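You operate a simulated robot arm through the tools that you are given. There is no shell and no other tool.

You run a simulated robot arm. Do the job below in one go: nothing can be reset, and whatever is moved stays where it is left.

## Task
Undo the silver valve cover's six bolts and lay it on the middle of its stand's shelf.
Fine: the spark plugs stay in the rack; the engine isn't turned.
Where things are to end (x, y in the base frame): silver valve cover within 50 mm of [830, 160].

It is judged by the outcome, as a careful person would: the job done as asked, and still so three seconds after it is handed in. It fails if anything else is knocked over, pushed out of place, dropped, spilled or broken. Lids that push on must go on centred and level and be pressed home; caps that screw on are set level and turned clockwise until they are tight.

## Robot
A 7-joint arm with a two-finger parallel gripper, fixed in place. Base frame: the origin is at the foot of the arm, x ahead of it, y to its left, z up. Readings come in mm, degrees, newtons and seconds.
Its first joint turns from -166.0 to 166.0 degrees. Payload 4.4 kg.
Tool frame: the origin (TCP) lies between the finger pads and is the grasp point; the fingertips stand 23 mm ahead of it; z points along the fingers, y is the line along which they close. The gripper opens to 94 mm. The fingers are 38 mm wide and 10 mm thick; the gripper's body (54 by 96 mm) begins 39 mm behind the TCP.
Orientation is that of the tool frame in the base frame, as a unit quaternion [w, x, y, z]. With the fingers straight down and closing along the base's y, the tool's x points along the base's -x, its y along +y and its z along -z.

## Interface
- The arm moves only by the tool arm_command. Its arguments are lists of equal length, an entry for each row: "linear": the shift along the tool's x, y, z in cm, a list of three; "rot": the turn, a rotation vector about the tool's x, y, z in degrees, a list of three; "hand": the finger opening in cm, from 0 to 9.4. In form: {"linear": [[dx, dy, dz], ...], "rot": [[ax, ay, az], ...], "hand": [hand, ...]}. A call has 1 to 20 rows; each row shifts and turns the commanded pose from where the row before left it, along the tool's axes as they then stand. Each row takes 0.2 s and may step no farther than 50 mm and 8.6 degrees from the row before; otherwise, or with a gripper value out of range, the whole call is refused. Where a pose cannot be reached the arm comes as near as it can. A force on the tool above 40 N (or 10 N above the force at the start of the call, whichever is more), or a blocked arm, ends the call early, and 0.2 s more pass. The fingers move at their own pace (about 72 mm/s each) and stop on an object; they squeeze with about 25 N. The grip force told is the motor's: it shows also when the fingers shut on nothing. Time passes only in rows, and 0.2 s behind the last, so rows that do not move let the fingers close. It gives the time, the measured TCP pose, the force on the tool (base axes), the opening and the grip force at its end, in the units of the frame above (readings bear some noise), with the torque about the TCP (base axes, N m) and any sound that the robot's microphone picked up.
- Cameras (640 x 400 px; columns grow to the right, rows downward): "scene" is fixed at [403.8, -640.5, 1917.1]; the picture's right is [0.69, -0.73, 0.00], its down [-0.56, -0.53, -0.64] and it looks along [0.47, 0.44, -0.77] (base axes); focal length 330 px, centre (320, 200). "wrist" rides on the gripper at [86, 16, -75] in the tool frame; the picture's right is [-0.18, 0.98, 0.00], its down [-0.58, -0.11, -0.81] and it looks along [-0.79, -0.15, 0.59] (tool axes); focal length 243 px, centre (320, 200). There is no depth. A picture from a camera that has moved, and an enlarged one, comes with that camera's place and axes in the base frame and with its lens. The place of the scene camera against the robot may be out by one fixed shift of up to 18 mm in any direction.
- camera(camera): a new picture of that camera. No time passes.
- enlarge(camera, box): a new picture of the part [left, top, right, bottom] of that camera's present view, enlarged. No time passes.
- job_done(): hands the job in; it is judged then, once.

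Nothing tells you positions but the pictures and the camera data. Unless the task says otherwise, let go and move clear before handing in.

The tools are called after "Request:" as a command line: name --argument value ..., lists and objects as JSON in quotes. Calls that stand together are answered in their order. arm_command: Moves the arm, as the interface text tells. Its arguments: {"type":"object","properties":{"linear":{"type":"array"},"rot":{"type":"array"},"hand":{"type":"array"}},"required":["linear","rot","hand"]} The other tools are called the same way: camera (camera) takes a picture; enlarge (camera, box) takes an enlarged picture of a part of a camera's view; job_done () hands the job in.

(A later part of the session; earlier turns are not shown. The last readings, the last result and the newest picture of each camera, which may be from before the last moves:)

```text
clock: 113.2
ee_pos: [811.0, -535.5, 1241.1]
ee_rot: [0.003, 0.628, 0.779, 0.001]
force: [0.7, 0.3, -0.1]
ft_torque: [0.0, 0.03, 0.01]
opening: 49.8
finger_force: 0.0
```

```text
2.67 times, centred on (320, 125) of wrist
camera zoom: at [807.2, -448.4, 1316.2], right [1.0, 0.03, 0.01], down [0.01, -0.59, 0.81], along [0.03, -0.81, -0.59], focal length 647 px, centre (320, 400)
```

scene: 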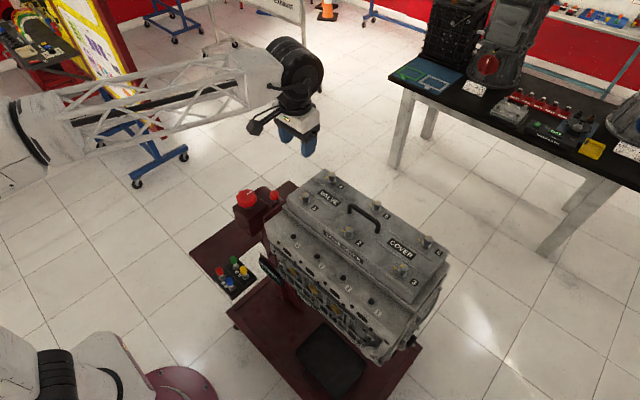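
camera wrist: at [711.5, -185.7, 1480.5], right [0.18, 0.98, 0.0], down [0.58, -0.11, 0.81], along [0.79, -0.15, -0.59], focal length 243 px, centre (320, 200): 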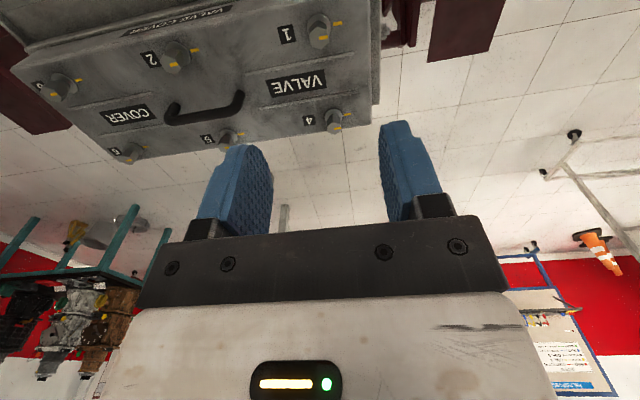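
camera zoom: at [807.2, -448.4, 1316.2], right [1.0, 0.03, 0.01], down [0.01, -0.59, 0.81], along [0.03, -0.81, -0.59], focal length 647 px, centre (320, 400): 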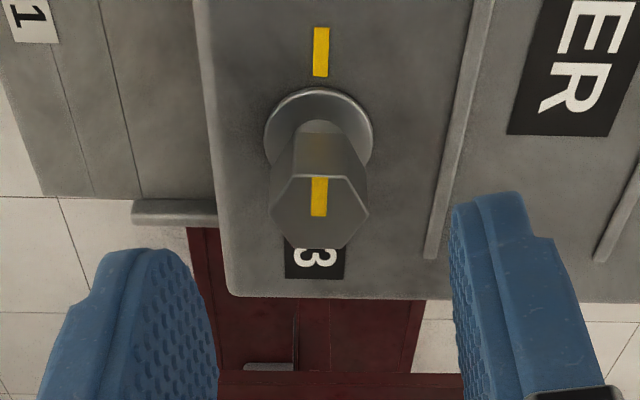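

Bolt 3 is right under the tool. I'll descend and grip.

Request:
arm_command --linear '[[0, 0, 1.7], [0, 0, 1.5], [0, 0, 0], [0, 0, 0], [0, 0, 0], [0, 0, 0]]' --rot '[[0, 0, 0], [0, 0, 0], [0, 0, 0], [0, 0, 0], [0, 0, 0], [0, 0, 0]]' --hand '[5, 4, 3, 1.2, 1.2, 1.2]'

Request:
arm_command --linear '[[0, 0, 0], [0, 0, 0], [0, 0, 0], [0, 0, 0], [0, 0, 0], [0, 0, 0], [0, 0, 0], [0, 0, 0]]' --rot '[[0, 0, -5], [0, 0, -5], [0, 0, -5], [0, 0, -5], [0, 0, -5], [0, 0, -5], [0, 0, -5], [0, 0, 0]]' --hand '[1.2, 1.2, 1.2, 1.2, 1.2, 1.2, 1.2, 1.2]'

```text
clock: 114.6
ee_pos: [811.2, -535.8, 1208.4]
ee_rot: [0.004, 0.627, 0.779, 0.001]
force: [-0.6, -2.4, -0.3]
ft_torque: [-0.16, 0.09, 0.0]
opening: 19.0
finger_force: 25.1
```

```text
clock: 116.4
ee_pos: [811.3, -534.9, 1208.7]
ee_rot: [0.004, 0.364, 0.931, -0.001]
force: [5.4, -21.6, -0.5]
ft_torque: [-0.4, -0.13, -0.01]
opening: 19.3
finger_force: 24.9
```

Request:
arm_command --linear '[[-0.08, -0.05, 0], [0, 0, 0], [0, 0, 0], [0, 0, 0], [0, 0, 0], [0, 0, 0], [0, 0, 0], [0, 0, 0], [0, 0, 0]]' --rot '[[0, 0, 0], [0, 0, -6], [0, 0, -6], [0, 0, -6], [0, 0, -6], [0, 0, -6], [0, 0, -6], [0, 0, -6], [0, 0, 0]]' --hand '[1.2, 1.2, 1.2, 1.2, 1.2, 1.2, 1.2, 1.2, 1.2]'

Request:
enlarge --camera "wrist" --box '[200, 50, 440, 200]'

```text
clock: 118.4
ee_pos: [811.3, -535.4, 1209.7]
ee_rot: [0.003, 0.005, 1.0, -0.001]
force: [10.5, 15.3, 0.5]
ft_torque: [0.22, -0.28, -0.01]
opening: 19.0
finger_force: 24.8
```

```text
2.67 times, centred on (320, 125) of wrist
camera zoom: at [723.1, -518.2, 1284.4], right [0.2, 0.98, 0.0], down [0.58, -0.11, 0.81], along [0.79, -0.16, -0.59], focal length 647 px, centre (320, 400)
```

zoom: 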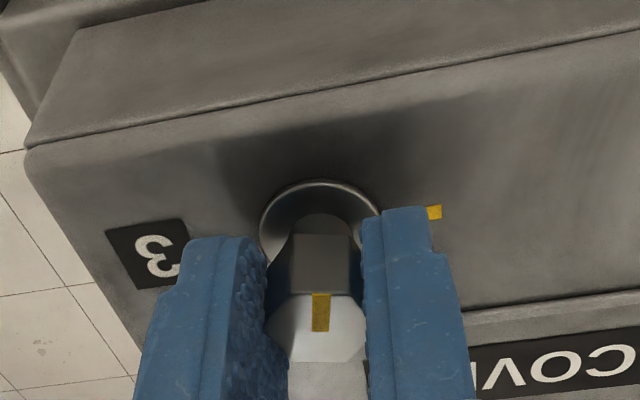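

Request:
arm_command --linear '[[-0.03, 0.05, 0], [0, 0, 0], [0, 0, 0], [0, 0, 0], [0, 0, 0], [0, 0, 0], [0, 0, 0], [0, 0, 0], [0, 0, 0]]' --rot '[[0, 0, 0], [0, 0, -6], [0, 0, -6], [0, 0, -6], [0, 0, -6], [0, 0, -6], [0, 0, -6], [0, 0, -6], [0, 0, 0]]' --hand '[1.2, 1.2, 1.2, 1.2, 1.2, 1.2, 1.2, 1.2, 1.2]'

```text
clock: 120.4
ee_pos: [811.7, -535.9, 1210.2]
ee_rot: [0.002, -0.352, 0.936, -0.002]
force: [-3.8, 1.1, 1.0]
ft_torque: [0.37, -0.11, -0.02]
opening: 19.1
finger_force: 25.1
```

Forces are tiny. I'll continue to the stop.

Request:
arm_command --linear '[[0, 0, 0], [0, 0, 0], [0, 0, 0], [0, 0, 0], [0, 0, 0], [0, 0, 0], [0, 0, 0], [0, 0, 0]]' --rot '[[0, 0, -6], [0, 0, -6], [0, 0, -6], [0, 0, -6], [0, 0, -6], [0, 0, -6], [0, 0, -6], [0, 0, 0]]' --hand '[1.2, 1.2, 1.2, 1.2, 1.2, 1.2, 1.2, 1.2]'

Request:
arm_command --linear '[[0, 0, 0], [0, 0, 0], [0, 0, 0], [0, 0, 0], [0, 0, 0], [0, 0, 0]]' --rot '[[0, 0, -5], [0, 0, -5], [0, 0, -5], [0, 0, -5], [0, 0, -5], [0, 0, 0]]' --hand '[1.2, 1.2, 1.2, 1.2, 1.2, 1.2]'

Request:
enlarge --camera "wrist" --box '[200, 50, 440, 200]'

```text
clock: 122.2
ee_pos: [810.0, -535.7, 1210.1]
ee_rot: [0.001, -0.666, 0.746, -0.003]
force: [8.9, 6.6, 1.6]
ft_torque: [0.33, -0.04, -0.04]
opening: 19.0
finger_force: 25.3
```

```text
clock: 123.6
ee_pos: [811.6, -535.9, 1209.6]
ee_rot: [0.0, 0.811, -0.585, 0.003]
force: [10.4, -11.0, 0.6]
ft_torque: [-0.56, -0.24, -0.04]
opening: 19.1
finger_force: 25.4
```

```text
2.67 times, centred on (320, 125) of wrist
camera zoom: at [821.5, -623.3, 1285.3], right [-0.99, -0.13, 0.0], down [-0.08, 0.59, 0.8], along [-0.1, 0.8, -0.59], focal length 647 px, centre (320, 400)
```

zoom: 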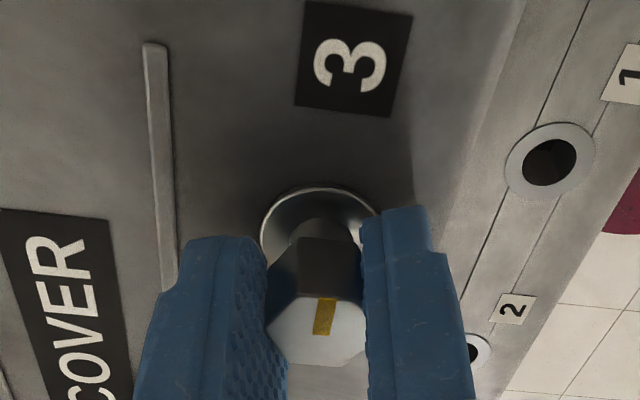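

Request:
arm_command --linear '[[0, 0, 0], [0, 0, 0], [0, 0, 0]]' --rot '[[0, 0, -5], [0, 0, -4], [0, 0, 0]]' --hand '[1.2, 1.2, 1.2]'

Request:
arm_command --linear '[[0, 0, 0], [0, 0, 0], [0, 0, -3], [0, 0, -4], [0, 0, 0]]' --rot '[[0, 0, 0], [0, 0, 0], [0, 0, 0], [0, 0, 0], [0, 0, 0]]' --hand '[5, 5, 5, 5, 5]'

Request:
enlarge --camera "wrist" --box '[200, 0, 440, 150]'

```text
clock: 124.4
ee_pos: [810.9, -534.6, 1210.0]
ee_rot: [-0.001, 0.854, -0.52, 0.003]
force: [-2.9, -0.6, 1.6]
ft_torque: [0.32, 0.38, -0.04]
opening: 19.0
finger_force: 25.3
```

```text
clock: 125.6
ee_pos: [807.9, -533.6, 1279.3]
ee_rot: [0.0, 0.854, -0.52, 0.003]
force: [0.4, 0.1, -0.9]
ft_torque: [0.01, -0.01, 0.01]
opening: 50.1
finger_force: 0.0
```

```text
2.67 times, centred on (320, 75) of wrist
camera zoom: at [832.9, -617.4, 1355.3], right [-0.96, -0.29, 0.0], down [-0.17, 0.57, 0.8], along [-0.23, 0.77, -0.59], focal length 647 px, centre (320, 533)
```

zoom: 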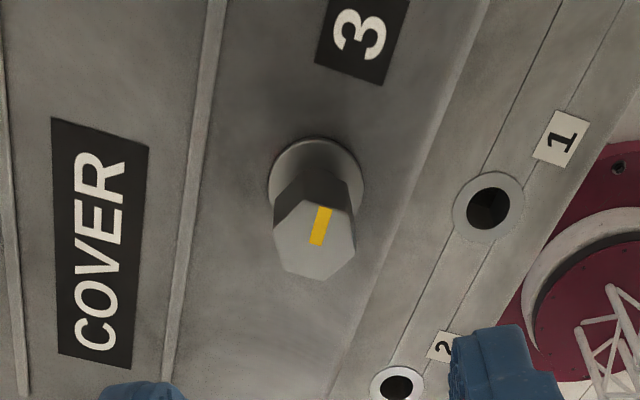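

Bolt 3 reads about 180–187°, at its stop. Last one is bolt 2, near (811.5,-370).

Request:
arm_command --linear '[[0, 0, 0], [0, 0, 0], [0, 0, 0], [0, 0, 0], [0, 0, 0], [0, 0, 0], [0, 0, 0], [0, 0, 0], [0, 0, 0], [0, 0, 0], [0, 0, 0], [0, 0, 0], [0, 0, 0], [0, 0, 0], [0, 0, 0], [0, 0, 0], [0, 0, 0], [0, 0, 0], [0, 0, 0], [0, 0, 0]]' --rot '[[0, 0, 8.5], [0, 0, 8.5], [0, 0, 8.5], [0, 0, 8.5], [0, 0, 8.5], [0, 0, 8.5], [0, 0, 8.5], [0, 0, 8.5], [0, 0, 8.5], [0, 0, 8.5], [0, 0, 8.5], [0, 0, 8.5], [0, 0, 8.5], [0, 0, 8.5], [0, 0, 8.5], [0, 0, 8.5], [0, 0, 8.5], [0, 0, 8.5], [0, 0, 8.5], [0, 0, 8.5]]' --hand '[5, 5, 5, 5, 5, 5, 5, 5, 5, 5, 5, 5, 5, 5, 5, 5, 5, 5, 5, 5]'

Request:
arm_command --linear '[[0, 0, 0], [0, 0, 0], [0, 0, 0], [4.06, 0.86, 0], [4.06, 0.86, 0], [4.06, 0.86, 0], [4.06, 0.86, 0], [0, 0, 2], [0, 0, 1.8], [0, 0, 0]]' --rot '[[0, 0, 8.5], [0, 0, 8.5], [0, 0, 8.5], [0, 0, 0], [0, 0, 0], [0, 0, 0], [0, 0, 0], [0, 0, 0], [0, 0, 0], [0, 0, 0]]' --hand '[5, 5, 5, 5, 5, 5, 5, 5, 5, 5]'

Request:
enlarge --camera "wrist" --box '[200, 50, 440, 200]'

```text
clock: 129.8
ee_pos: [810.8, -536.1, 1279.7]
ee_rot: [0.003, 0.445, 0.896, 0.0]
force: [-0.1, 0.3, 0.1]
ft_torque: [-0.01, 0.01, 0.03]
opening: 50.1
finger_force: 0.1
```

```text
clock: 132.0
ee_pos: [811.0, -367.6, 1239.9]
ee_rot: [0.003, 0.631, 0.776, 0.0]
force: [0.9, 0.5, 0.0]
ft_torque: [0.0, -0.05, 0.0]
opening: 49.8
finger_force: 0.0
```

```text
2.67 times, centred on (320, 125) of wrist
camera zoom: at [808.9, -280.7, 1314.2], right [1.0, 0.02, 0.01], down [0.01, -0.59, 0.81], along [0.02, -0.81, -0.59], focal length 647 px, centre (320, 400)
```

zoom: 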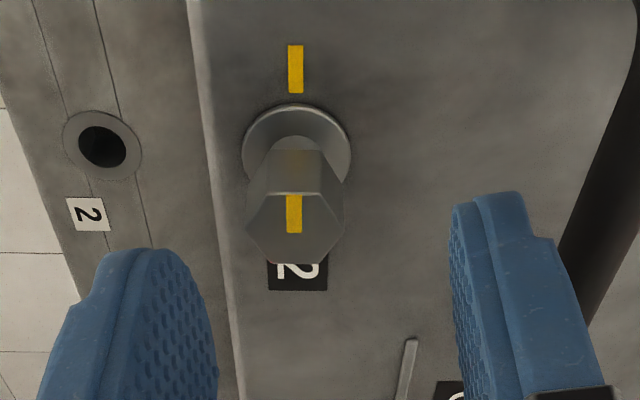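

Bolt 2 is about 5 mm off. I'll shift, descend, and grip.

Request:
arm_command --linear '[[-0.34, -0.56, 1.2], [0, 0, 1], [0, 0, 1], [0, 0, 0]]' --rot '[[0, 0, 0], [0, 0, 0], [0, 0, 0], [0, 0, 0]]' --hand '[5, 5, 4, 3]'

Request:
enlarge --camera "wrist" --box '[200, 50, 440, 200]'

Request:
arm_command --linear '[[0, 0, 0], [0, 0, 0], [0, 0, 0]]' --rot '[[0, 0, 0], [0, 0, 0], [0, 0, 0]]' --hand '[1.2, 1.2, 1.2]'

```text
clock: 133.0
ee_pos: [808.1, -374.4, 1208.7]
ee_rot: [0.002, 0.631, 0.776, 0.001]
force: [0.6, 0.2, -0.4]
ft_torque: [-0.01, -0.03, -0.01]
opening: 30.1
finger_force: 0.1
```

```text
2.67 times, centred on (320, 125) of wrist
camera zoom: at [805.1, -285.9, 1283.9], right [1.0, 0.02, 0.01], down [0.01, -0.59, 0.81], along [0.02, -0.81, -0.59], focal length 647 px, centre (320, 400)
```

zoom: 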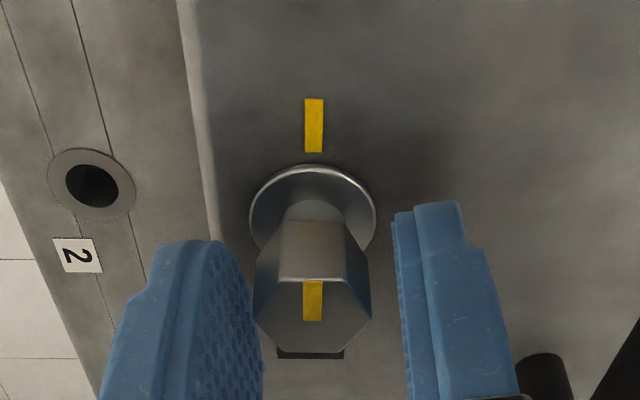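

```text
clock: 133.8
ee_pos: [808.4, -374.7, 1209.2]
ee_rot: [0.002, 0.631, 0.776, 0.001]
force: [-1.5, -2.0, 0.1]
ft_torque: [-0.11, 0.22, 0.04]
opening: 19.3
finger_force: 25.4
```

Request:
arm_command --linear '[[0, 0, 0], [0.25, 0, 0], [0, 0, 0], [0, 0, 0], [0, 0, 0]]' --rot '[[0, 0, 0], [0, 0, 0], [0, 0, 0], [0, 0, 0], [0, 0, 0]]' --hand '[2.6, 2.6, 1.2, 1.2, 1.2]'

Request:
arm_command --linear '[[0, 0, 0], [0, 0, 0], [0, 0, 0], [0, 0, 0], [0, 0, 0], [0, 0, 0], [0, 0, 0]]' --rot '[[0, 0, -5], [0, 0, -5], [0, 0, -5], [0, 0, -5], [0, 0, -5], [0, 0, -5], [0, 0, 0]]' --hand '[1.2, 1.2, 1.2, 1.2, 1.2, 1.2, 1.2]'

```text
clock: 135.0
ee_pos: [807.7, -371.3, 1207.5]
ee_rot: [0.002, 0.63, 0.776, 0.001]
force: [10.5, -1.6, 0.7]
ft_torque: [-0.19, -0.01, -0.02]
opening: 19.6
finger_force: 25.1
```

```text
clock: 136.6
ee_pos: [806.0, -371.2, 1208.8]
ee_rot: [0.003, 0.408, 0.913, 0.0]
force: [24.8, 12.9, -0.1]
ft_torque: [0.03, -0.41, -0.07]
opening: 19.3
finger_force: 24.8
```

Request:
arm_command --linear '[[0, 0, 0], [0.08, 0.11, 0], [0, 0, 0], [0, 0, 0], [0, 0, 0]]' --rot '[[0, 0, 0], [0, 0, 0], [0, 0, 0], [0, 0, 0], [0, 0, 0]]' --hand '[2.6, 2.6, 1.2, 1.2, 1.2]'

Request:
arm_command --linear '[[0, 0, 0], [0, 0, 0], [0, 0, 0], [0, 0, 0], [0, 0, 0], [0, 0, 0], [0, 0, 0]]' --rot '[[0, 0, -6], [0, 0, -6], [0, 0, -6], [0, 0, -6], [0, 0, -6], [0, 0, -6], [0, 0, 0]]' --hand '[1.2, 1.2, 1.2, 1.2, 1.2, 1.2, 1.2]'

Request:
enlarge --camera "wrist" --box '[200, 50, 440, 200]'

```text
clock: 137.8
ee_pos: [808.2, -370.2, 1207.8]
ee_rot: [0.003, 0.407, 0.913, 0.0]
force: [-1.4, -3.1, 0.6]
ft_torque: [-0.1, 0.26, -0.06]
opening: 19.1
finger_force: 24.6
```

```text
clock: 139.4
ee_pos: [805.3, -370.1, 1208.6]
ee_rot: [0.003, 0.105, 0.994, -0.001]
force: [12.7, 1.7, 4.0]
ft_torque: [0.07, -0.7, 0.0]
opening: 19.4
finger_force: 24.4
```

```text
2.67 times, centred on (320, 125) of wrist
camera zoom: at [724.1, -336.2, 1283.8], right [0.39, 0.92, 0.0], down [0.54, -0.23, 0.81], along [0.75, -0.31, -0.59], focal length 647 px, centre (320, 400)
```

zoom: 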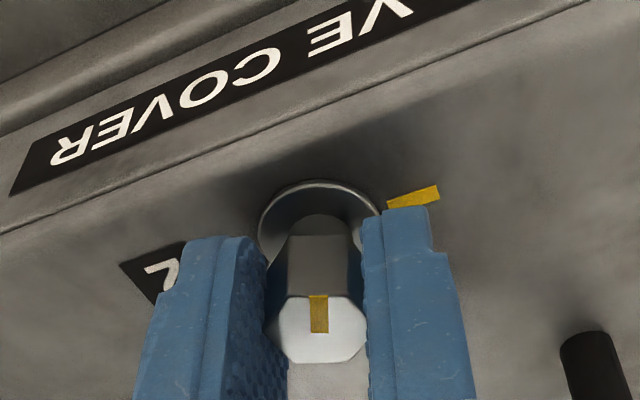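

Request:
arm_command --linear '[[-0.03, 0.02, 0], [0, 0, 0], [0, 0, 0], [0, 0, 0], [0, 0, 0], [0, 0, 0], [0, 0, 0], [0, 0, 0], [0, 0, 0]]' --rot '[[0, 0, 0], [0, 0, -6], [0, 0, -6], [0, 0, -6], [0, 0, -6], [0, 0, -6], [0, 0, -6], [0, 0, -6], [0, 0, 0]]' --hand '[1.2, 1.2, 1.2, 1.2, 1.2, 1.2, 1.2, 1.2, 1.2]'

```text
clock: 141.4
ee_pos: [806.5, -369.3, 1209.2]
ee_rot: [0.003, -0.257, 0.966, -0.002]
force: [-0.9, 1.1, 10.9]
ft_torque: [0.2, 0.11, 0.01]
opening: 19.5
finger_force: 25.0
```

Request:
arm_command --linear '[[0, 0, -0.03], [0, 0, 0], [0, 0, 0], [0, 0, 0], [0, 0, 0], [0, 0, 0], [0, 0, 0], [0, 0, 0], [0, 0, 0]]' --rot '[[0, 0, 0], [0, 0, -6], [0, 0, -6], [0, 0, -6], [0, 0, -6], [0, 0, -6], [0, 0, -6], [0, 0, -6], [0, 0, 0]]' --hand '[1.2, 1.2, 1.2, 1.2, 1.2, 1.2, 1.2, 1.2, 1.2]'

Request:
arm_command --linear '[[0, 0, 0], [0, 0, 0], [0, 0, 0], [0, 0, 0], [0, 0, 0], [0, 0, 0], [0, 0, 0], [0, 0, 0], [0, 0, 0]]' --rot '[[0, 0, -5], [0, 0, -5], [0, 0, -5], [0, 0, -5], [0, 0, -5], [0, 0, -5], [0, 0, -5], [0, 0, -3], [0, 0, 0]]' --hand '[1.2, 1.2, 1.2, 1.2, 1.2, 1.2, 1.2, 1.2, 1.2]'

Request:
enlarge --camera "wrist" --box '[200, 50, 440, 200]'

```text
clock: 143.4
ee_pos: [807.4, -369.8, 1208.4]
ee_rot: [0.001, -0.587, 0.809, -0.002]
force: [1.7, -3.6, 4.0]
ft_torque: [0.01, 0.17, -0.02]
opening: 19.4
finger_force: 24.8
```

```text
clock: 145.4
ee_pos: [806.3, -369.7, 1208.9]
ee_rot: [-0.001, 0.818, -0.575, 0.003]
force: [-0.1, -1.1, -0.7]
ft_torque: [0.2, 0.28, -0.07]
opening: 19.4
finger_force: 24.9
```

```text
2.67 times, centred on (320, 125) of wrist
camera zoom: at [819.8, -456.7, 1285.4], right [-0.99, -0.16, 0.0], down [-0.1, 0.59, 0.8], along [-0.13, 0.79, -0.59], focal length 647 px, centre (320, 400)
```

zoom: 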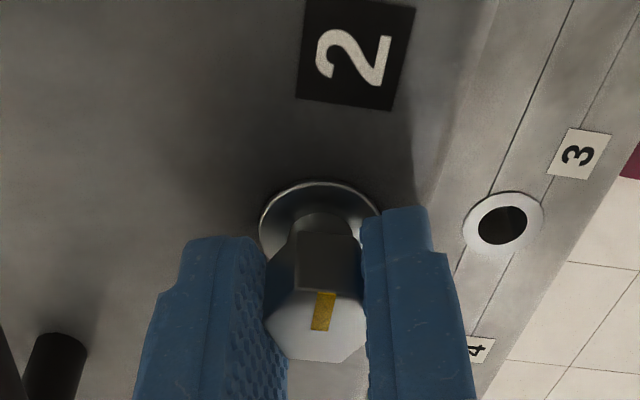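

Request:
arm_command --linear '[[0, 0, 0], [0, 0, 0], [0, 0, 0]]' --rot '[[0, 0, -5], [0, 0, -4], [0, 0, 0]]' --hand '[1.2, 1.2, 1.2]'

Request:
arm_command --linear '[[0, 0, 0], [0, 0, 0], [0, 0, -3], [0, 0, -4], [0, 0, -4], [0, 0, -4], [0, 0, 0]]' --rot '[[0, 0, 0], [0, 0, 0], [0, 0, 0], [0, 0, 0], [0, 0, 0], [0, 0, 0], [0, 0, 0]]' --hand '[5, 5, 5, 5, 5, 6, 6]'

Request:
camera --camera "wrist"

Request:
enlarge --camera "scene" --box '[270, 150, 460, 310]'

```text
clock: 146.2
ee_pos: [807.5, -370.1, 1210.1]
ee_rot: [0.0, 0.861, -0.509, 0.003]
force: [0.4, 1.7, 0.5]
ft_torque: [-0.07, 0.06, -0.02]
opening: 18.9
finger_force: 25.3
```

```text
clock: 147.8
ee_pos: [805.1, -368.9, 1362.6]
ee_rot: [0.0, 0.861, -0.509, 0.003]
force: [-1.0, 0.7, -0.4]
ft_torque: [0.02, -0.01, -0.02]
opening: 60.3
finger_force: 0.0
```

```text
taken
camera wrist: at [831.1, -452.4, 1437.5], right [-0.95, -0.31, 0.0], down [-0.19, 0.56, 0.8], along [-0.25, 0.76, -0.6], focal length 243 px, centre (320, 200)
```

wrist: 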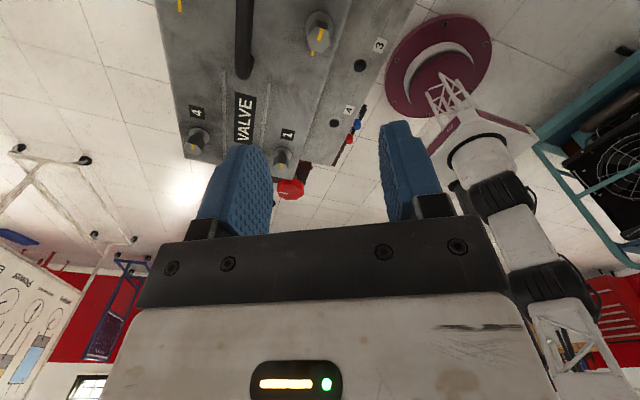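

```text
2.50 times, centred on (365, 230) of scene
camera zoom: at [403.8, -640.5, 1917.1], right [0.69, -0.73, 0.0], down [-0.56, -0.53, -0.64], along [0.47, 0.44, -0.77], focal length 825 px, centre (208, 125)
```

zoom: 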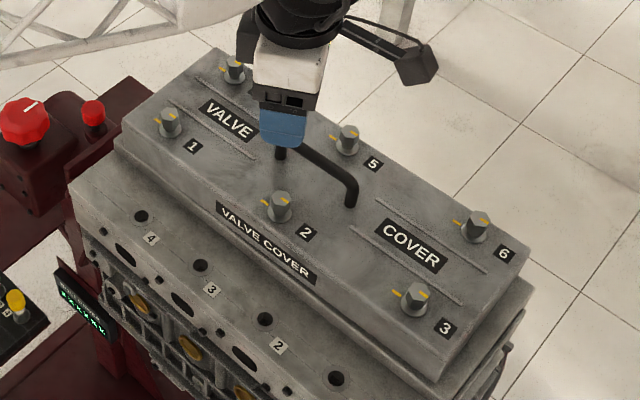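

All six heads appear turned half a turn. There's a small display on the stand, so I'll read it and check the bolts' marks.

Request:
enlarge --camera "scene" --box '[255, 255, 290, 285]'

Request:
enlarge --camera "scene" --box '[320, 190, 430, 270]'

Request:
enlarge --camera "scene" --box '[285, 165, 395, 235]'

```text
13.33 times, centred on (272, 270) of scene
camera zoom: at [403.8, -640.5, 1917.1], right [0.69, -0.73, 0.0], down [-0.56, -0.53, -0.64], along [0.47, 0.44, -0.77], focal length 4398 px, centre (953, -733)
```

zoom: 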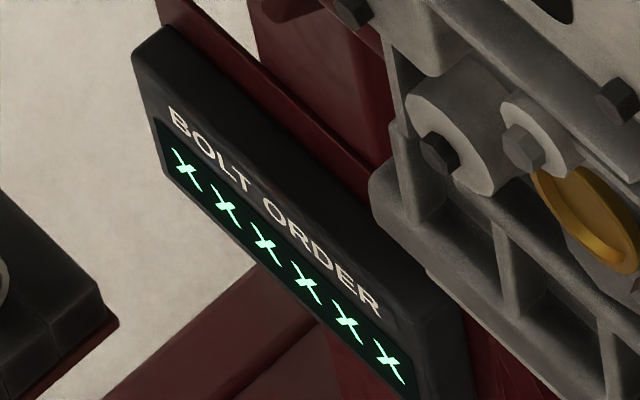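

```text
5.00 times, centred on (375, 230) of scene
camera zoom: at [403.8, -640.5, 1917.1], right [0.69, -0.73, 0.0], down [-0.56, -0.53, -0.64], along [0.47, 0.44, -0.77], focal length 1649 px, centre (45, 50)
```

zoom: 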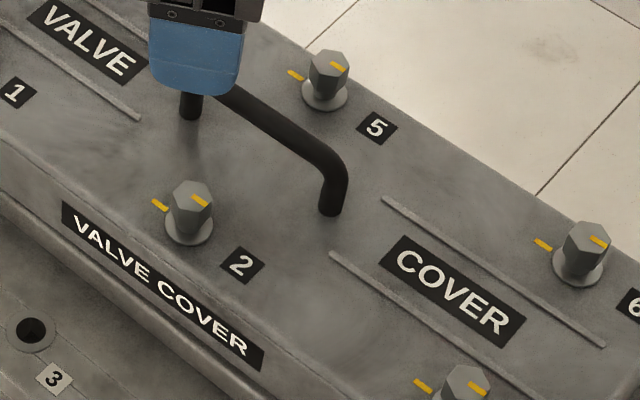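

```text
5.71 times, centred on (340, 200) of scene
camera zoom: at [403.8, -640.5, 1917.1], right [0.69, -0.73, 0.0], down [-0.56, -0.53, -0.64], along [0.47, 0.44, -0.77], focal length 1885 px, centre (206, 200)
```

zoom: 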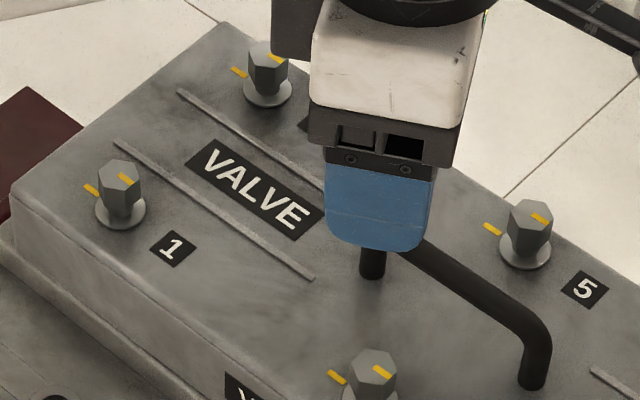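

Request:
enlarge --camera "scene" --box '[260, 262, 280, 276]'

Request:
enlarge --camera "scene" --box '[255, 255, 300, 300]'

```text
16.00 times, centred on (270, 269) of scene
camera zoom: at [403.8, -640.5, 1917.1], right [0.69, -0.73, 0.0], down [-0.56, -0.53, -0.64], along [0.47, 0.44, -0.77], focal length 5278 px, centre (1120, -904)
```

zoom: 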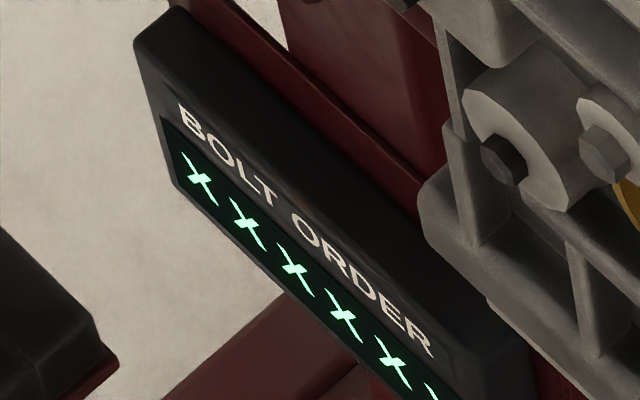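

```text
8.89 times, centred on (278, 278) of scene
camera zoom: at [403.8, -640.5, 1917.1], right [0.69, -0.73, 0.0], down [-0.56, -0.53, -0.64], along [0.47, 0.44, -0.77], focal length 2932 px, centre (698, -489)
```

zoom: 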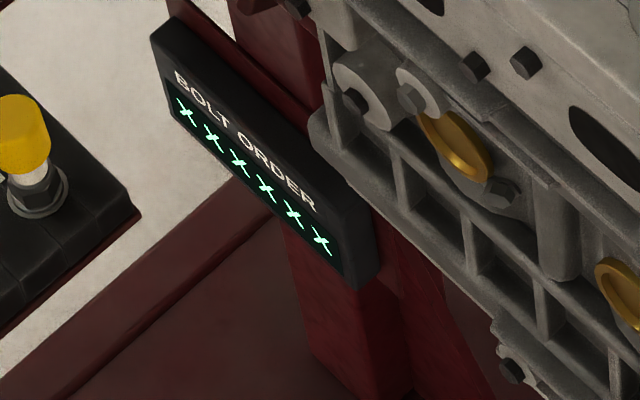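

All marks are opposite now, so all six bolts are undone. Next I'll line up over the handle, whose bar runs along y near (867,-370) at z≈1207, with the fingers closing along x.

Request:
arm_command --linear '[[0, 0, 0], [0, 0, 0], [0, 0, 0], [0, 0, 0], [0, -3, 2.5], [0, -3.05, 2.5], [0, 0, 0]]' --rot '[[0, 0, 7.2], [0, 0, 7.2], [0, 0, 7.2], [0, 0, 7.2], [0, 0, 0], [0, 0, 0], [0, 0, 0]]' --hand '[6, 6, 6, 6, 6, 6, 6]'

Request:
camera --camera "wrist"

Request:
enlarge --camera "wrist" --box '[140, 0, 500, 200]'

```text
clock: 149.4
ee_pos: [868.7, -371.7, 1309.1]
ee_rot: [0.0, 0.708, -0.707, 0.002]
force: [0.7, 0.7, -0.2]
ft_torque: [-0.02, 0.02, -0.01]
opening: 60.1
finger_force: 0.1
```

```text
taken
camera wrist: at [850.8, -458.3, 1385.7], right [-0.98, 0.18, -0.01], down [0.1, 0.58, 0.81], along [0.15, 0.79, -0.59], focal length 243 px, centre (320, 200)
```

wrist: 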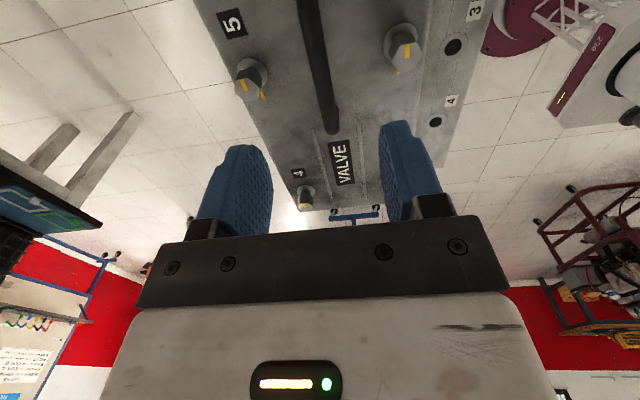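

```text
1.78 times, centred on (320, 100) of wrist
camera zoom: at [850.8, -458.3, 1385.7], right [-0.98, 0.18, -0.01], down [0.1, 0.58, 0.81], along [0.15, 0.79, -0.59], focal length 431 px, centre (320, 378)
```

zoom: 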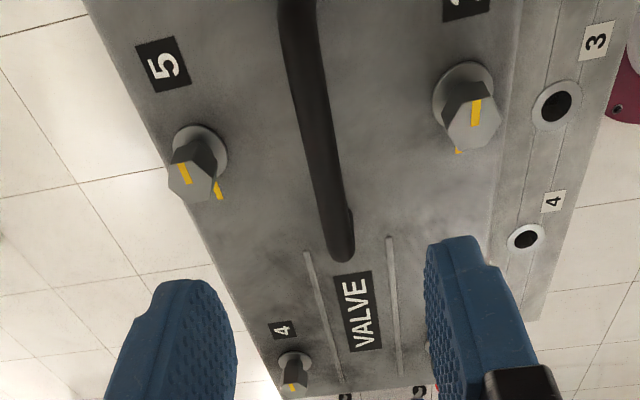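

The bar lies at x≈866, about 13 mm wide. I'll shift slightly, narrow the opening and descend around the bar.

Request:
arm_command --linear '[[0, 0.15, 0], [0, 0, 3], [0, 0, 3], [0, 0, 2], [0, 0, 2.2], [0, 0, 0]]' --rot '[[0, 0, 0], [0, 0, 0], [0, 0, 0], [0, 0, 0], [0, 0, 0], [0, 0, 0]]' --hand '[4, 4, 4, 4, 4, 4]'

Request:
camera --camera "wrist"

Request:
enlarge --camera "scene" --box '[310, 160, 410, 230]'

```text
clock: 150.8
ee_pos: [865.5, -371.9, 1205.0]
ee_rot: [0.0, 0.707, -0.707, 0.002]
force: [0.3, 0.7, 0.1]
ft_torque: [0.03, 0.01, -0.02]
opening: 40.0
finger_force: 0.0
```

```text
taken
camera wrist: at [848.6, -457.9, 1281.0], right [-0.98, 0.18, -0.01], down [0.1, 0.58, 0.81], along [0.15, 0.79, -0.59], focal length 243 px, centre (320, 200)
```

wrist: 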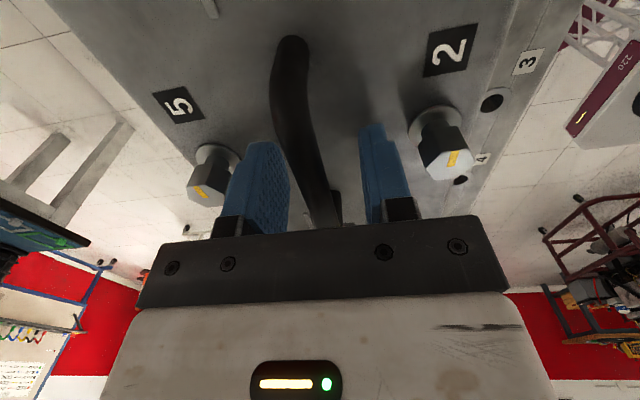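

```text
5.71 times, centred on (360, 195) of scene
camera zoom: at [403.8, -640.5, 1917.1], right [0.69, -0.73, 0.0], down [-0.56, -0.53, -0.64], along [0.47, 0.44, -0.77], focal length 1885 px, centre (91, 229)
```

zoom: 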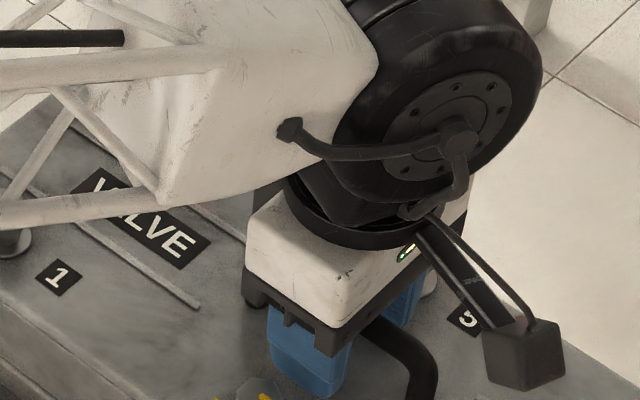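

The bar is between the fingers with no contact. Closing now.

Request:
arm_command --linear '[[0, 0, 0], [0, 0, 0], [0, 0, 0], [0, 0, 0]]' --rot '[[0, 0, 0], [0, 0, 0], [0, 0, 0], [0, 0, 0]]' --hand '[0.5, 0.5, 0.5, 0.5]'

Request:
camera --camera "wrist"

```text
clock: 151.8
ee_pos: [866.8, -371.4, 1205.2]
ee_rot: [0.001, -0.707, 0.707, -0.003]
force: [0.4, 0.3, -0.1]
ft_torque: [-0.05, 0.01, 0.78]
opening: 12.7
finger_force: 25.0
```

```text
taken
camera wrist: at [848.6, -457.9, 1281.2], right [-0.98, 0.18, -0.01], down [0.1, 0.58, 0.81], along [0.15, 0.79, -0.59], focal length 243 px, centre (320, 200)
```

wrist: 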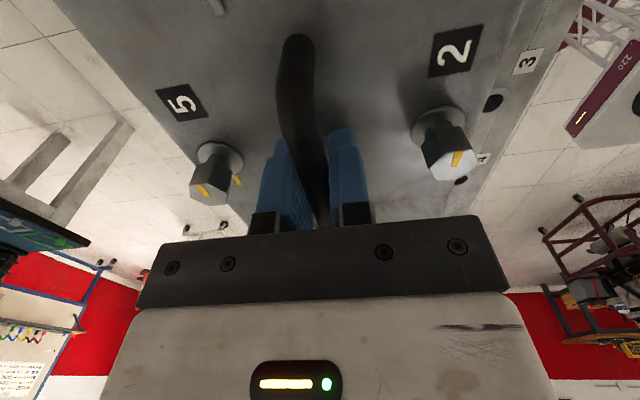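

The grip is on the bar and the cover shifted a hair as it aligned, so it's loose. I'll lift slowly.

Request:
arm_command --linear '[[0, 0, -0.3], [0, 0, -0.3], [0, 0, -0.4], [0, 0, -0.5], [0, 0, 0]]' --rot '[[0, 0, 0], [0, 0, 0], [0, 0, 0], [0, 0, 0], [0, 0, 0]]' --hand '[0.5, 0.5, 0.5, 0.5, 0.5]'

Request:
camera --camera "wrist"

Request:
enlarge --camera "scene" --box '[260, 150, 460, 310]'

```text
clock: 153.0
ee_pos: [865.7, -369.8, 1222.1]
ee_rot: [0.0, -0.707, 0.707, -0.002]
force: [0.3, 1.0, -10.5]
ft_torque: [-0.03, -0.01, 0.05]
opening: 12.8
finger_force: 25.0
```

```text
taken
camera wrist: at [849.3, -456.0, 1297.2], right [-0.98, 0.18, -0.01], down [0.1, 0.58, 0.81], along [0.15, 0.79, -0.59], focal length 243 px, centre (320, 200)
```

wrist: 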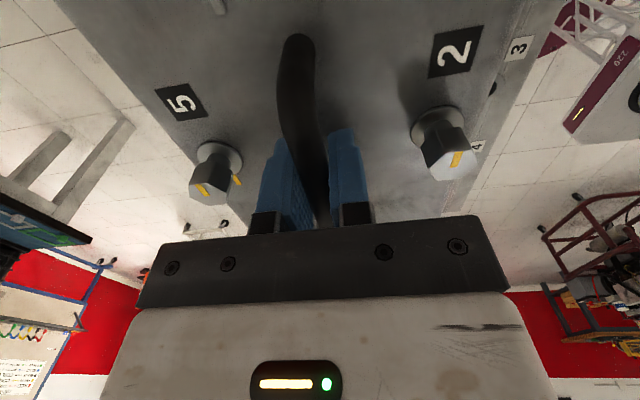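

```text
2.50 times, centred on (360, 230) of scene
camera zoom: at [403.8, -640.5, 1917.1], right [0.69, -0.73, 0.0], down [-0.56, -0.53, -0.64], along [0.47, 0.44, -0.77], focal length 825 px, centre (220, 125)
```

zoom: 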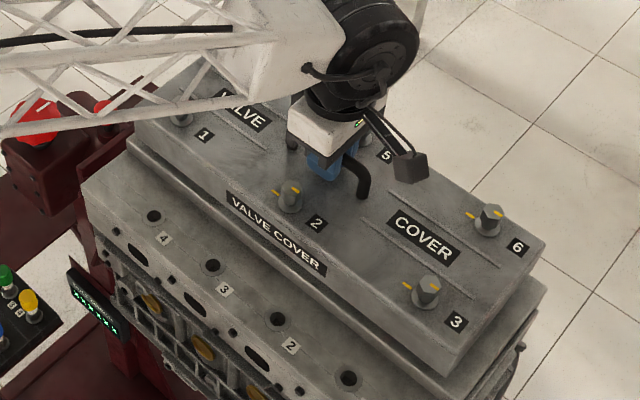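

The cover is free, weighs about 1 kg and hangs level. I'll raise it higher before carrying it over.

Request:
arm_command --linear '[[0, 0, -0.8], [0, 0, -1.5], [0, 0, -2], [0, 0, -2], [0, 0, -1.5], [0, 0, -0.7], [0, 0, 0]]' --rot '[[0, 0, 0], [0, 0, 0], [0, 0, 0], [0, 0, 0], [0, 0, 0], [0, 0, 0], [0, 0, 0]]' --hand '[0.5, 0.5, 0.5, 0.5, 0.5, 0.5, 0.5]'

Request:
camera --camera "scene"

Request:
enlarge --camera "scene" --box '[260, 150, 460, 310]'

```text
clock: 154.6
ee_pos: [865.4, -370.2, 1306.5]
ee_rot: [0.0, -0.707, 0.708, -0.003]
force: [-0.4, 0.3, -9.4]
ft_torque: [-0.02, -0.01, -0.01]
opening: 12.6
finger_force: 24.8
```

```text
taken
```

scene: 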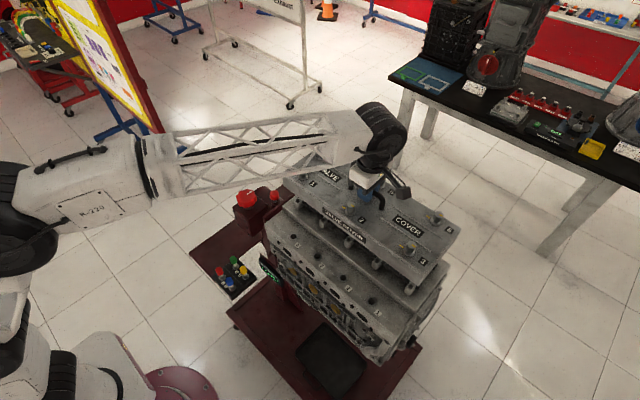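

```text
2.50 times, centred on (360, 230) of scene
camera zoom: at [403.8, -640.5, 1917.1], right [0.69, -0.73, 0.0], down [-0.56, -0.53, -0.64], along [0.47, 0.44, -0.77], focal length 825 px, centre (220, 125)
```

zoom: 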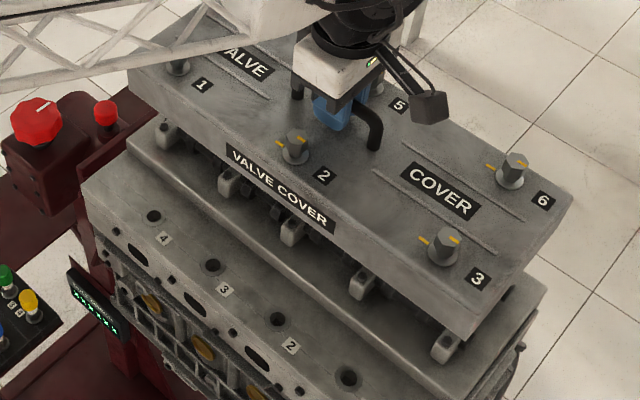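

The cover is well clear of the engine. I'll carry it along +y above the shelf at this height.

Request:
arm_command --linear '[[-1, 0, 0], [-2, 0.2, 0], [-3, 0.2, 0], [-3, 0.2, 0], [-3, 0.2, 0], [-3, 0.2, 0], [-3, 0.2, 0], [-3, 0.2, 0], [-3, 0.2, 0], [-3, 0.2, 0], [-3, 0.2, 0], [-3, 0.2, 0], [-3, 0.2, 0], [-3, 0.2, 0], [-3, 0.2, 0], [-3, 0.2, 0], [-3, 0.2, 0], [-3, 0.2, 0], [-2, 0.2, 0], [-1, 0, 0]]' --rot '[[0, 0, 0], [0, 0, 0], [0, 0, 0], [0, 0, 0], [0, 0, 0], [0, 0, 0], [0, 0, 0], [0, 0, 0], [0, 0, 0], [0, 0, 0], [0, 0, 0], [0, 0, 0], [0, 0, 0], [0, 0, 0], [0, 0, 0], [0, 0, 0], [0, 0, 0], [0, 0, 0], [0, 0, 0], [0, 0, 0]]' --hand '[0.5, 0.5, 0.5, 0.5, 0.5, 0.5, 0.5, 0.5, 0.5, 0.5, 0.5, 0.5, 0.5, 0.5, 0.5, 0.5, 0.5, 0.5, 0.5, 0.5]'

Request:
camera --camera "scene"

```text
clock: 158.8
ee_pos: [829.9, 169.7, 1303.8]
ee_rot: [0.0, 0.707, -0.707, 0.002]
force: [-0.4, 0.1, -10.5]
ft_torque: [-0.06, 0.03, -0.01]
opening: 13.0
finger_force: 25.1
```

```text
taken
```

scene: 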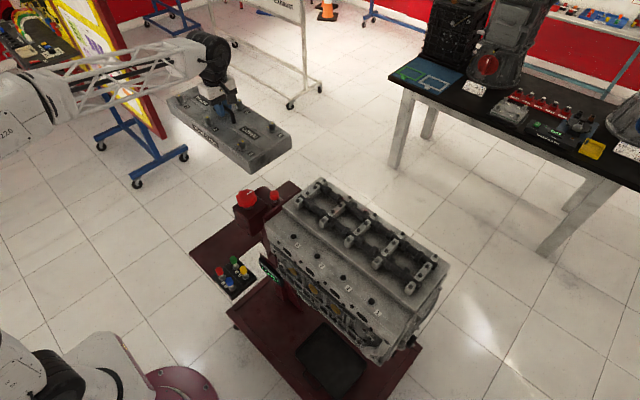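

The move went well. I'll rotate the cover 90° so its length runs along x.

Request:
arm_command --linear '[[0, 0, 0], [0, 0, 0], [0, 0, 0], [0, 0, 0], [0, 0, 0], [0, 0, 0], [0, 0, 0], [0, 0, 0], [0, 0, 0], [0, 0, 0], [0, 0, 0], [0, 0, 0], [0, 0, 0], [0, 0, 0], [0, 0, 0], [0, 0, 0], [0, 0, 0], [0, 0, 0]]' --rot '[[0, 0, 2], [0, 0, 4], [0, 0, 6], [0, 0, 6], [0, 0, 6], [0, 0, 6], [0, 0, 6], [0, 0, 6], [0, 0, 6], [0, 0, 6], [0, 0, 6], [0, 0, 6], [0, 0, 6], [0, 0, 6], [0, 0, 6], [0, 0, 4], [0, 0, 2], [0, 0, 0]]' --hand '[0.5, 0.5, 0.5, 0.5, 0.5, 0.5, 0.5, 0.5, 0.5, 0.5, 0.5, 0.5, 0.5, 0.5, 0.5, 0.5, 0.5, 0.5]'

Request:
camera --camera "scene"

Request:
camera --camera "wrist"

```text
clock: 162.6
ee_pos: [829.4, 171.4, 1306.4]
ee_rot: [0.003, 0.0, 1.0, -0.003]
force: [-0.3, -0.2, -9.4]
ft_torque: [0.01, 0.02, -0.01]
opening: 12.7
finger_force: 24.7
```

```text
taken
```

scene: 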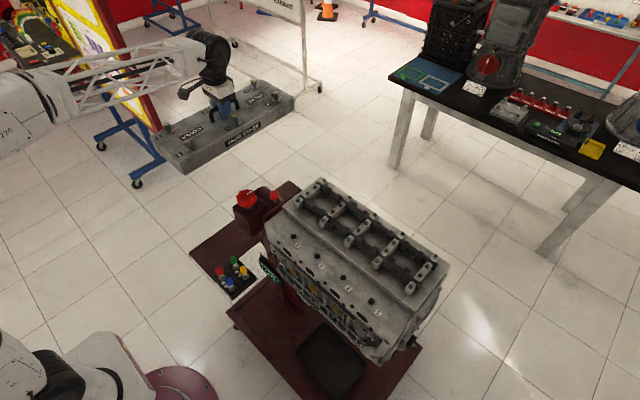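

```text
taken
camera wrist: at [742.4, 187.3, 1380.6], right [0.18, 0.98, 0.0], down [0.58, -0.11, 0.81], along [0.8, -0.15, -0.59], focal length 243 px, centre (320, 200)
```

wrist: 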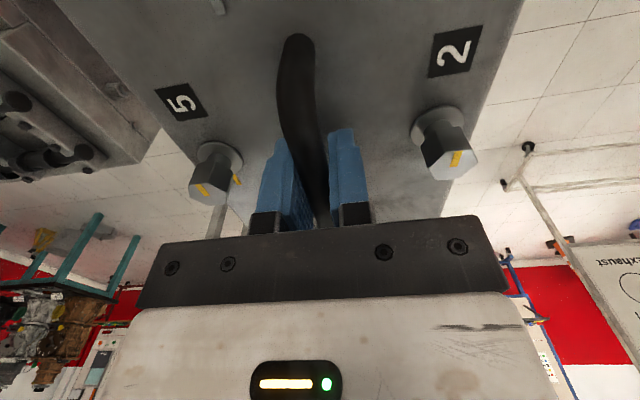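

The cover is lengthwise along x. Its inner edge would pass close to the gearbox face at y≈80, so I'll descend about 28 mm farther out, checking partway.

Request:
arm_command --linear '[[0, 1.4, 0], [0, 1.4, 0.5], [0, 0, 1.5], [0, 0, 2.5], [0, 0, 3], [0, 0, 3], [0, 0, 3], [0, 0, 2.5], [0, 0, 1.5], [0, 0, 0.5], [0, 0, 0]]' --rot '[[0, 0, 0], [0, 0, 0], [0, 0, 0], [0, 0, 0], [0, 0, 0], [0, 0, 0], [0, 0, 0], [0, 0, 0], [0, 0, 0], [0, 0, 0], [0, 0, 0]]' --hand '[0.5, 0.5, 0.5, 0.5, 0.5, 0.5, 0.5, 0.5, 0.5, 0.5, 0.5]'

Request:
camera --camera "scene"

Request:
camera --camera "wrist"

```text
clock: 165.0
ee_pos: [830.5, 197.5, 1125.5]
ee_rot: [0.002, 0.001, 1.0, -0.001]
force: [0.2, -0.3, -9.8]
ft_torque: [0.01, 0.02, -0.01]
opening: 12.7
finger_force: 24.6
```

```text
taken
```

scene: 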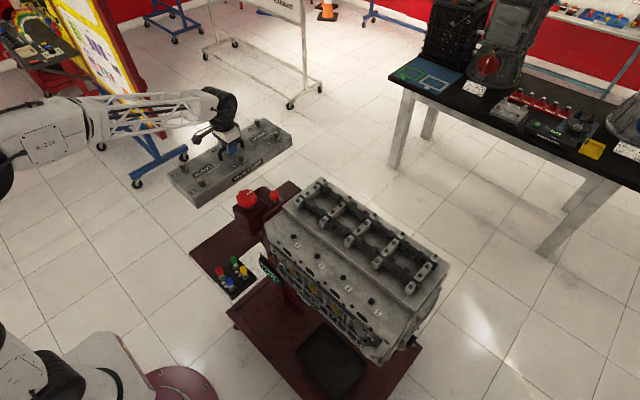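

```text
taken
camera wrist: at [743.3, 214.1, 1201.8], right [0.18, 0.98, 0.0], down [0.58, -0.11, 0.81], along [0.8, -0.15, -0.59], focal length 243 px, centre (320, 200)
```

wrist: 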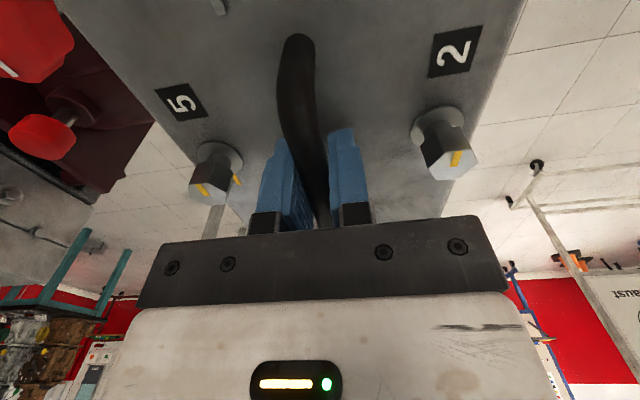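

Clear so far. I'll continue down in a stage and watch the gearbox gap.

Request:
arm_command --linear '[[0, 0, 1], [0, 0, 2], [0, 0, 2.5], [0, 0, 2.5], [0, 0, 2], [0, 0, 1], [0, 0, 0]]' --rot '[[0, 0, 0], [0, 0, 0], [0, 0, 0], [0, 0, 0], [0, 0, 0], [0, 0, 0], [0, 0, 0]]' --hand '[0.5, 0.5, 0.5, 0.5, 0.5, 0.5, 0.5]'

Request:
enlarge --camera "scene" --box '[140, 60, 340, 260]'

Request:
camera --camera "wrist"

```text
clock: 166.6
ee_pos: [832.6, 197.2, 1014.7]
ee_rot: [0.002, 0.001, 1.0, -0.002]
force: [-0.9, -0.6, -9.3]
ft_torque: [0.0, 0.04, 0.03]
opening: 12.8
finger_force: 25.1
```

```text
2.00 times, centred on (240, 160) of scene
camera zoom: at [403.8, -640.5, 1917.1], right [0.69, -0.73, 0.0], down [-0.56, -0.53, -0.64], along [0.47, 0.44, -0.77], focal length 660 px, centre (480, 280)
```

zoom: 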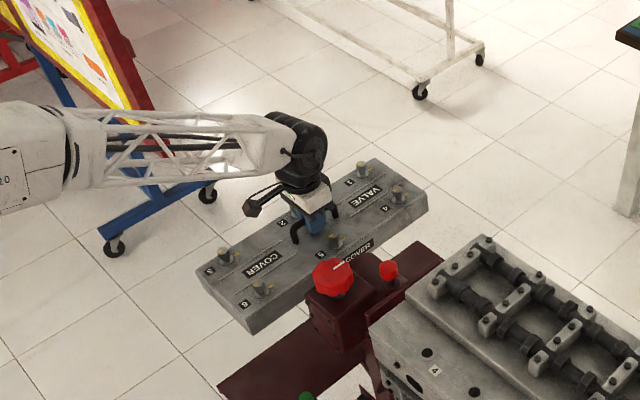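

```text
taken
camera wrist: at [744.0, 214.2, 1090.9], right [0.18, 0.98, 0.0], down [0.58, -0.11, 0.81], along [0.8, -0.15, -0.59], focal length 243 px, centre (320, 200)
```

wrist: 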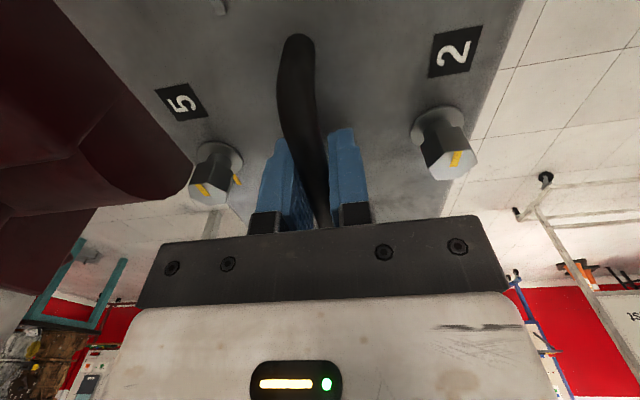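

The gearbox's outer face is at y≈71–80 with its top near z≈937. The cover now spans y≈112–280, so it's clear. I'll continue lowering.

Request:
arm_command --linear '[[0, 0, 1], [0, 0, 2], [0, 0, 2.5], [0, 0, 2.5], [0, 0, 2.5], [0, 0, 2], [0, 0, 1], [0, 0, 0.5], [0, 0, 0]]' --rot '[[0, 0, 0], [0, 0, 0], [0, 0, 0], [0, 0, 0], [0, 0, 0], [0, 0, 0], [0, 0, 0], [0, 0, 0], [0, 0, 0]]' --hand '[0.5, 0.5, 0.5, 0.5, 0.5, 0.5, 0.5, 0.5, 0.5]'

Request:
enlarge --camera "scene" --box '[140, 60, 340, 260]'

Request:
camera --camera "wrist"

```text
clock: 168.6
ee_pos: [831.3, 198.4, 874.7]
ee_rot: [0.003, 0.0, 1.0, -0.002]
force: [0.3, 0.1, -9.4]
ft_torque: [0.03, 0.05, -0.03]
opening: 12.7
finger_force: 24.9
```

```text
2.00 times, centred on (240, 160) of scene
camera zoom: at [403.8, -640.5, 1917.1], right [0.69, -0.73, 0.0], down [-0.56, -0.53, -0.64], along [0.47, 0.44, -0.77], focal length 660 px, centre (480, 280)
```

zoom: 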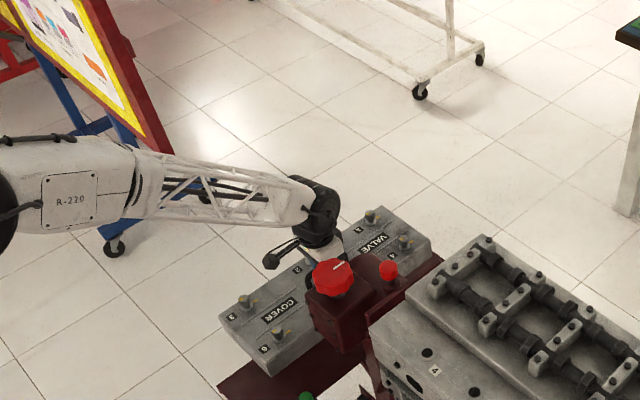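

```text
taken
camera wrist: at [743.5, 214.6, 950.0], right [0.18, 0.98, 0.0], down [0.58, -0.11, 0.81], along [0.8, -0.15, -0.59], focal length 243 px, centre (320, 200)
```

wrist: 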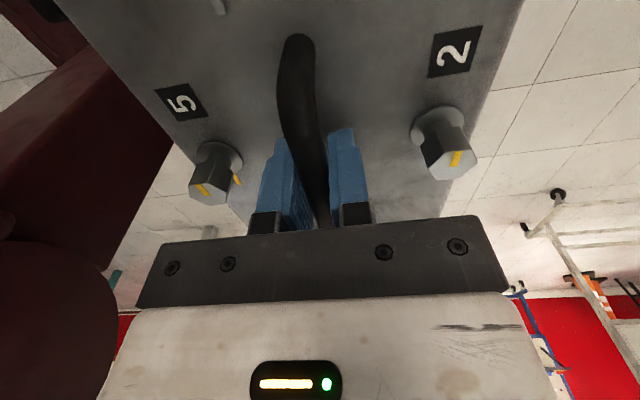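

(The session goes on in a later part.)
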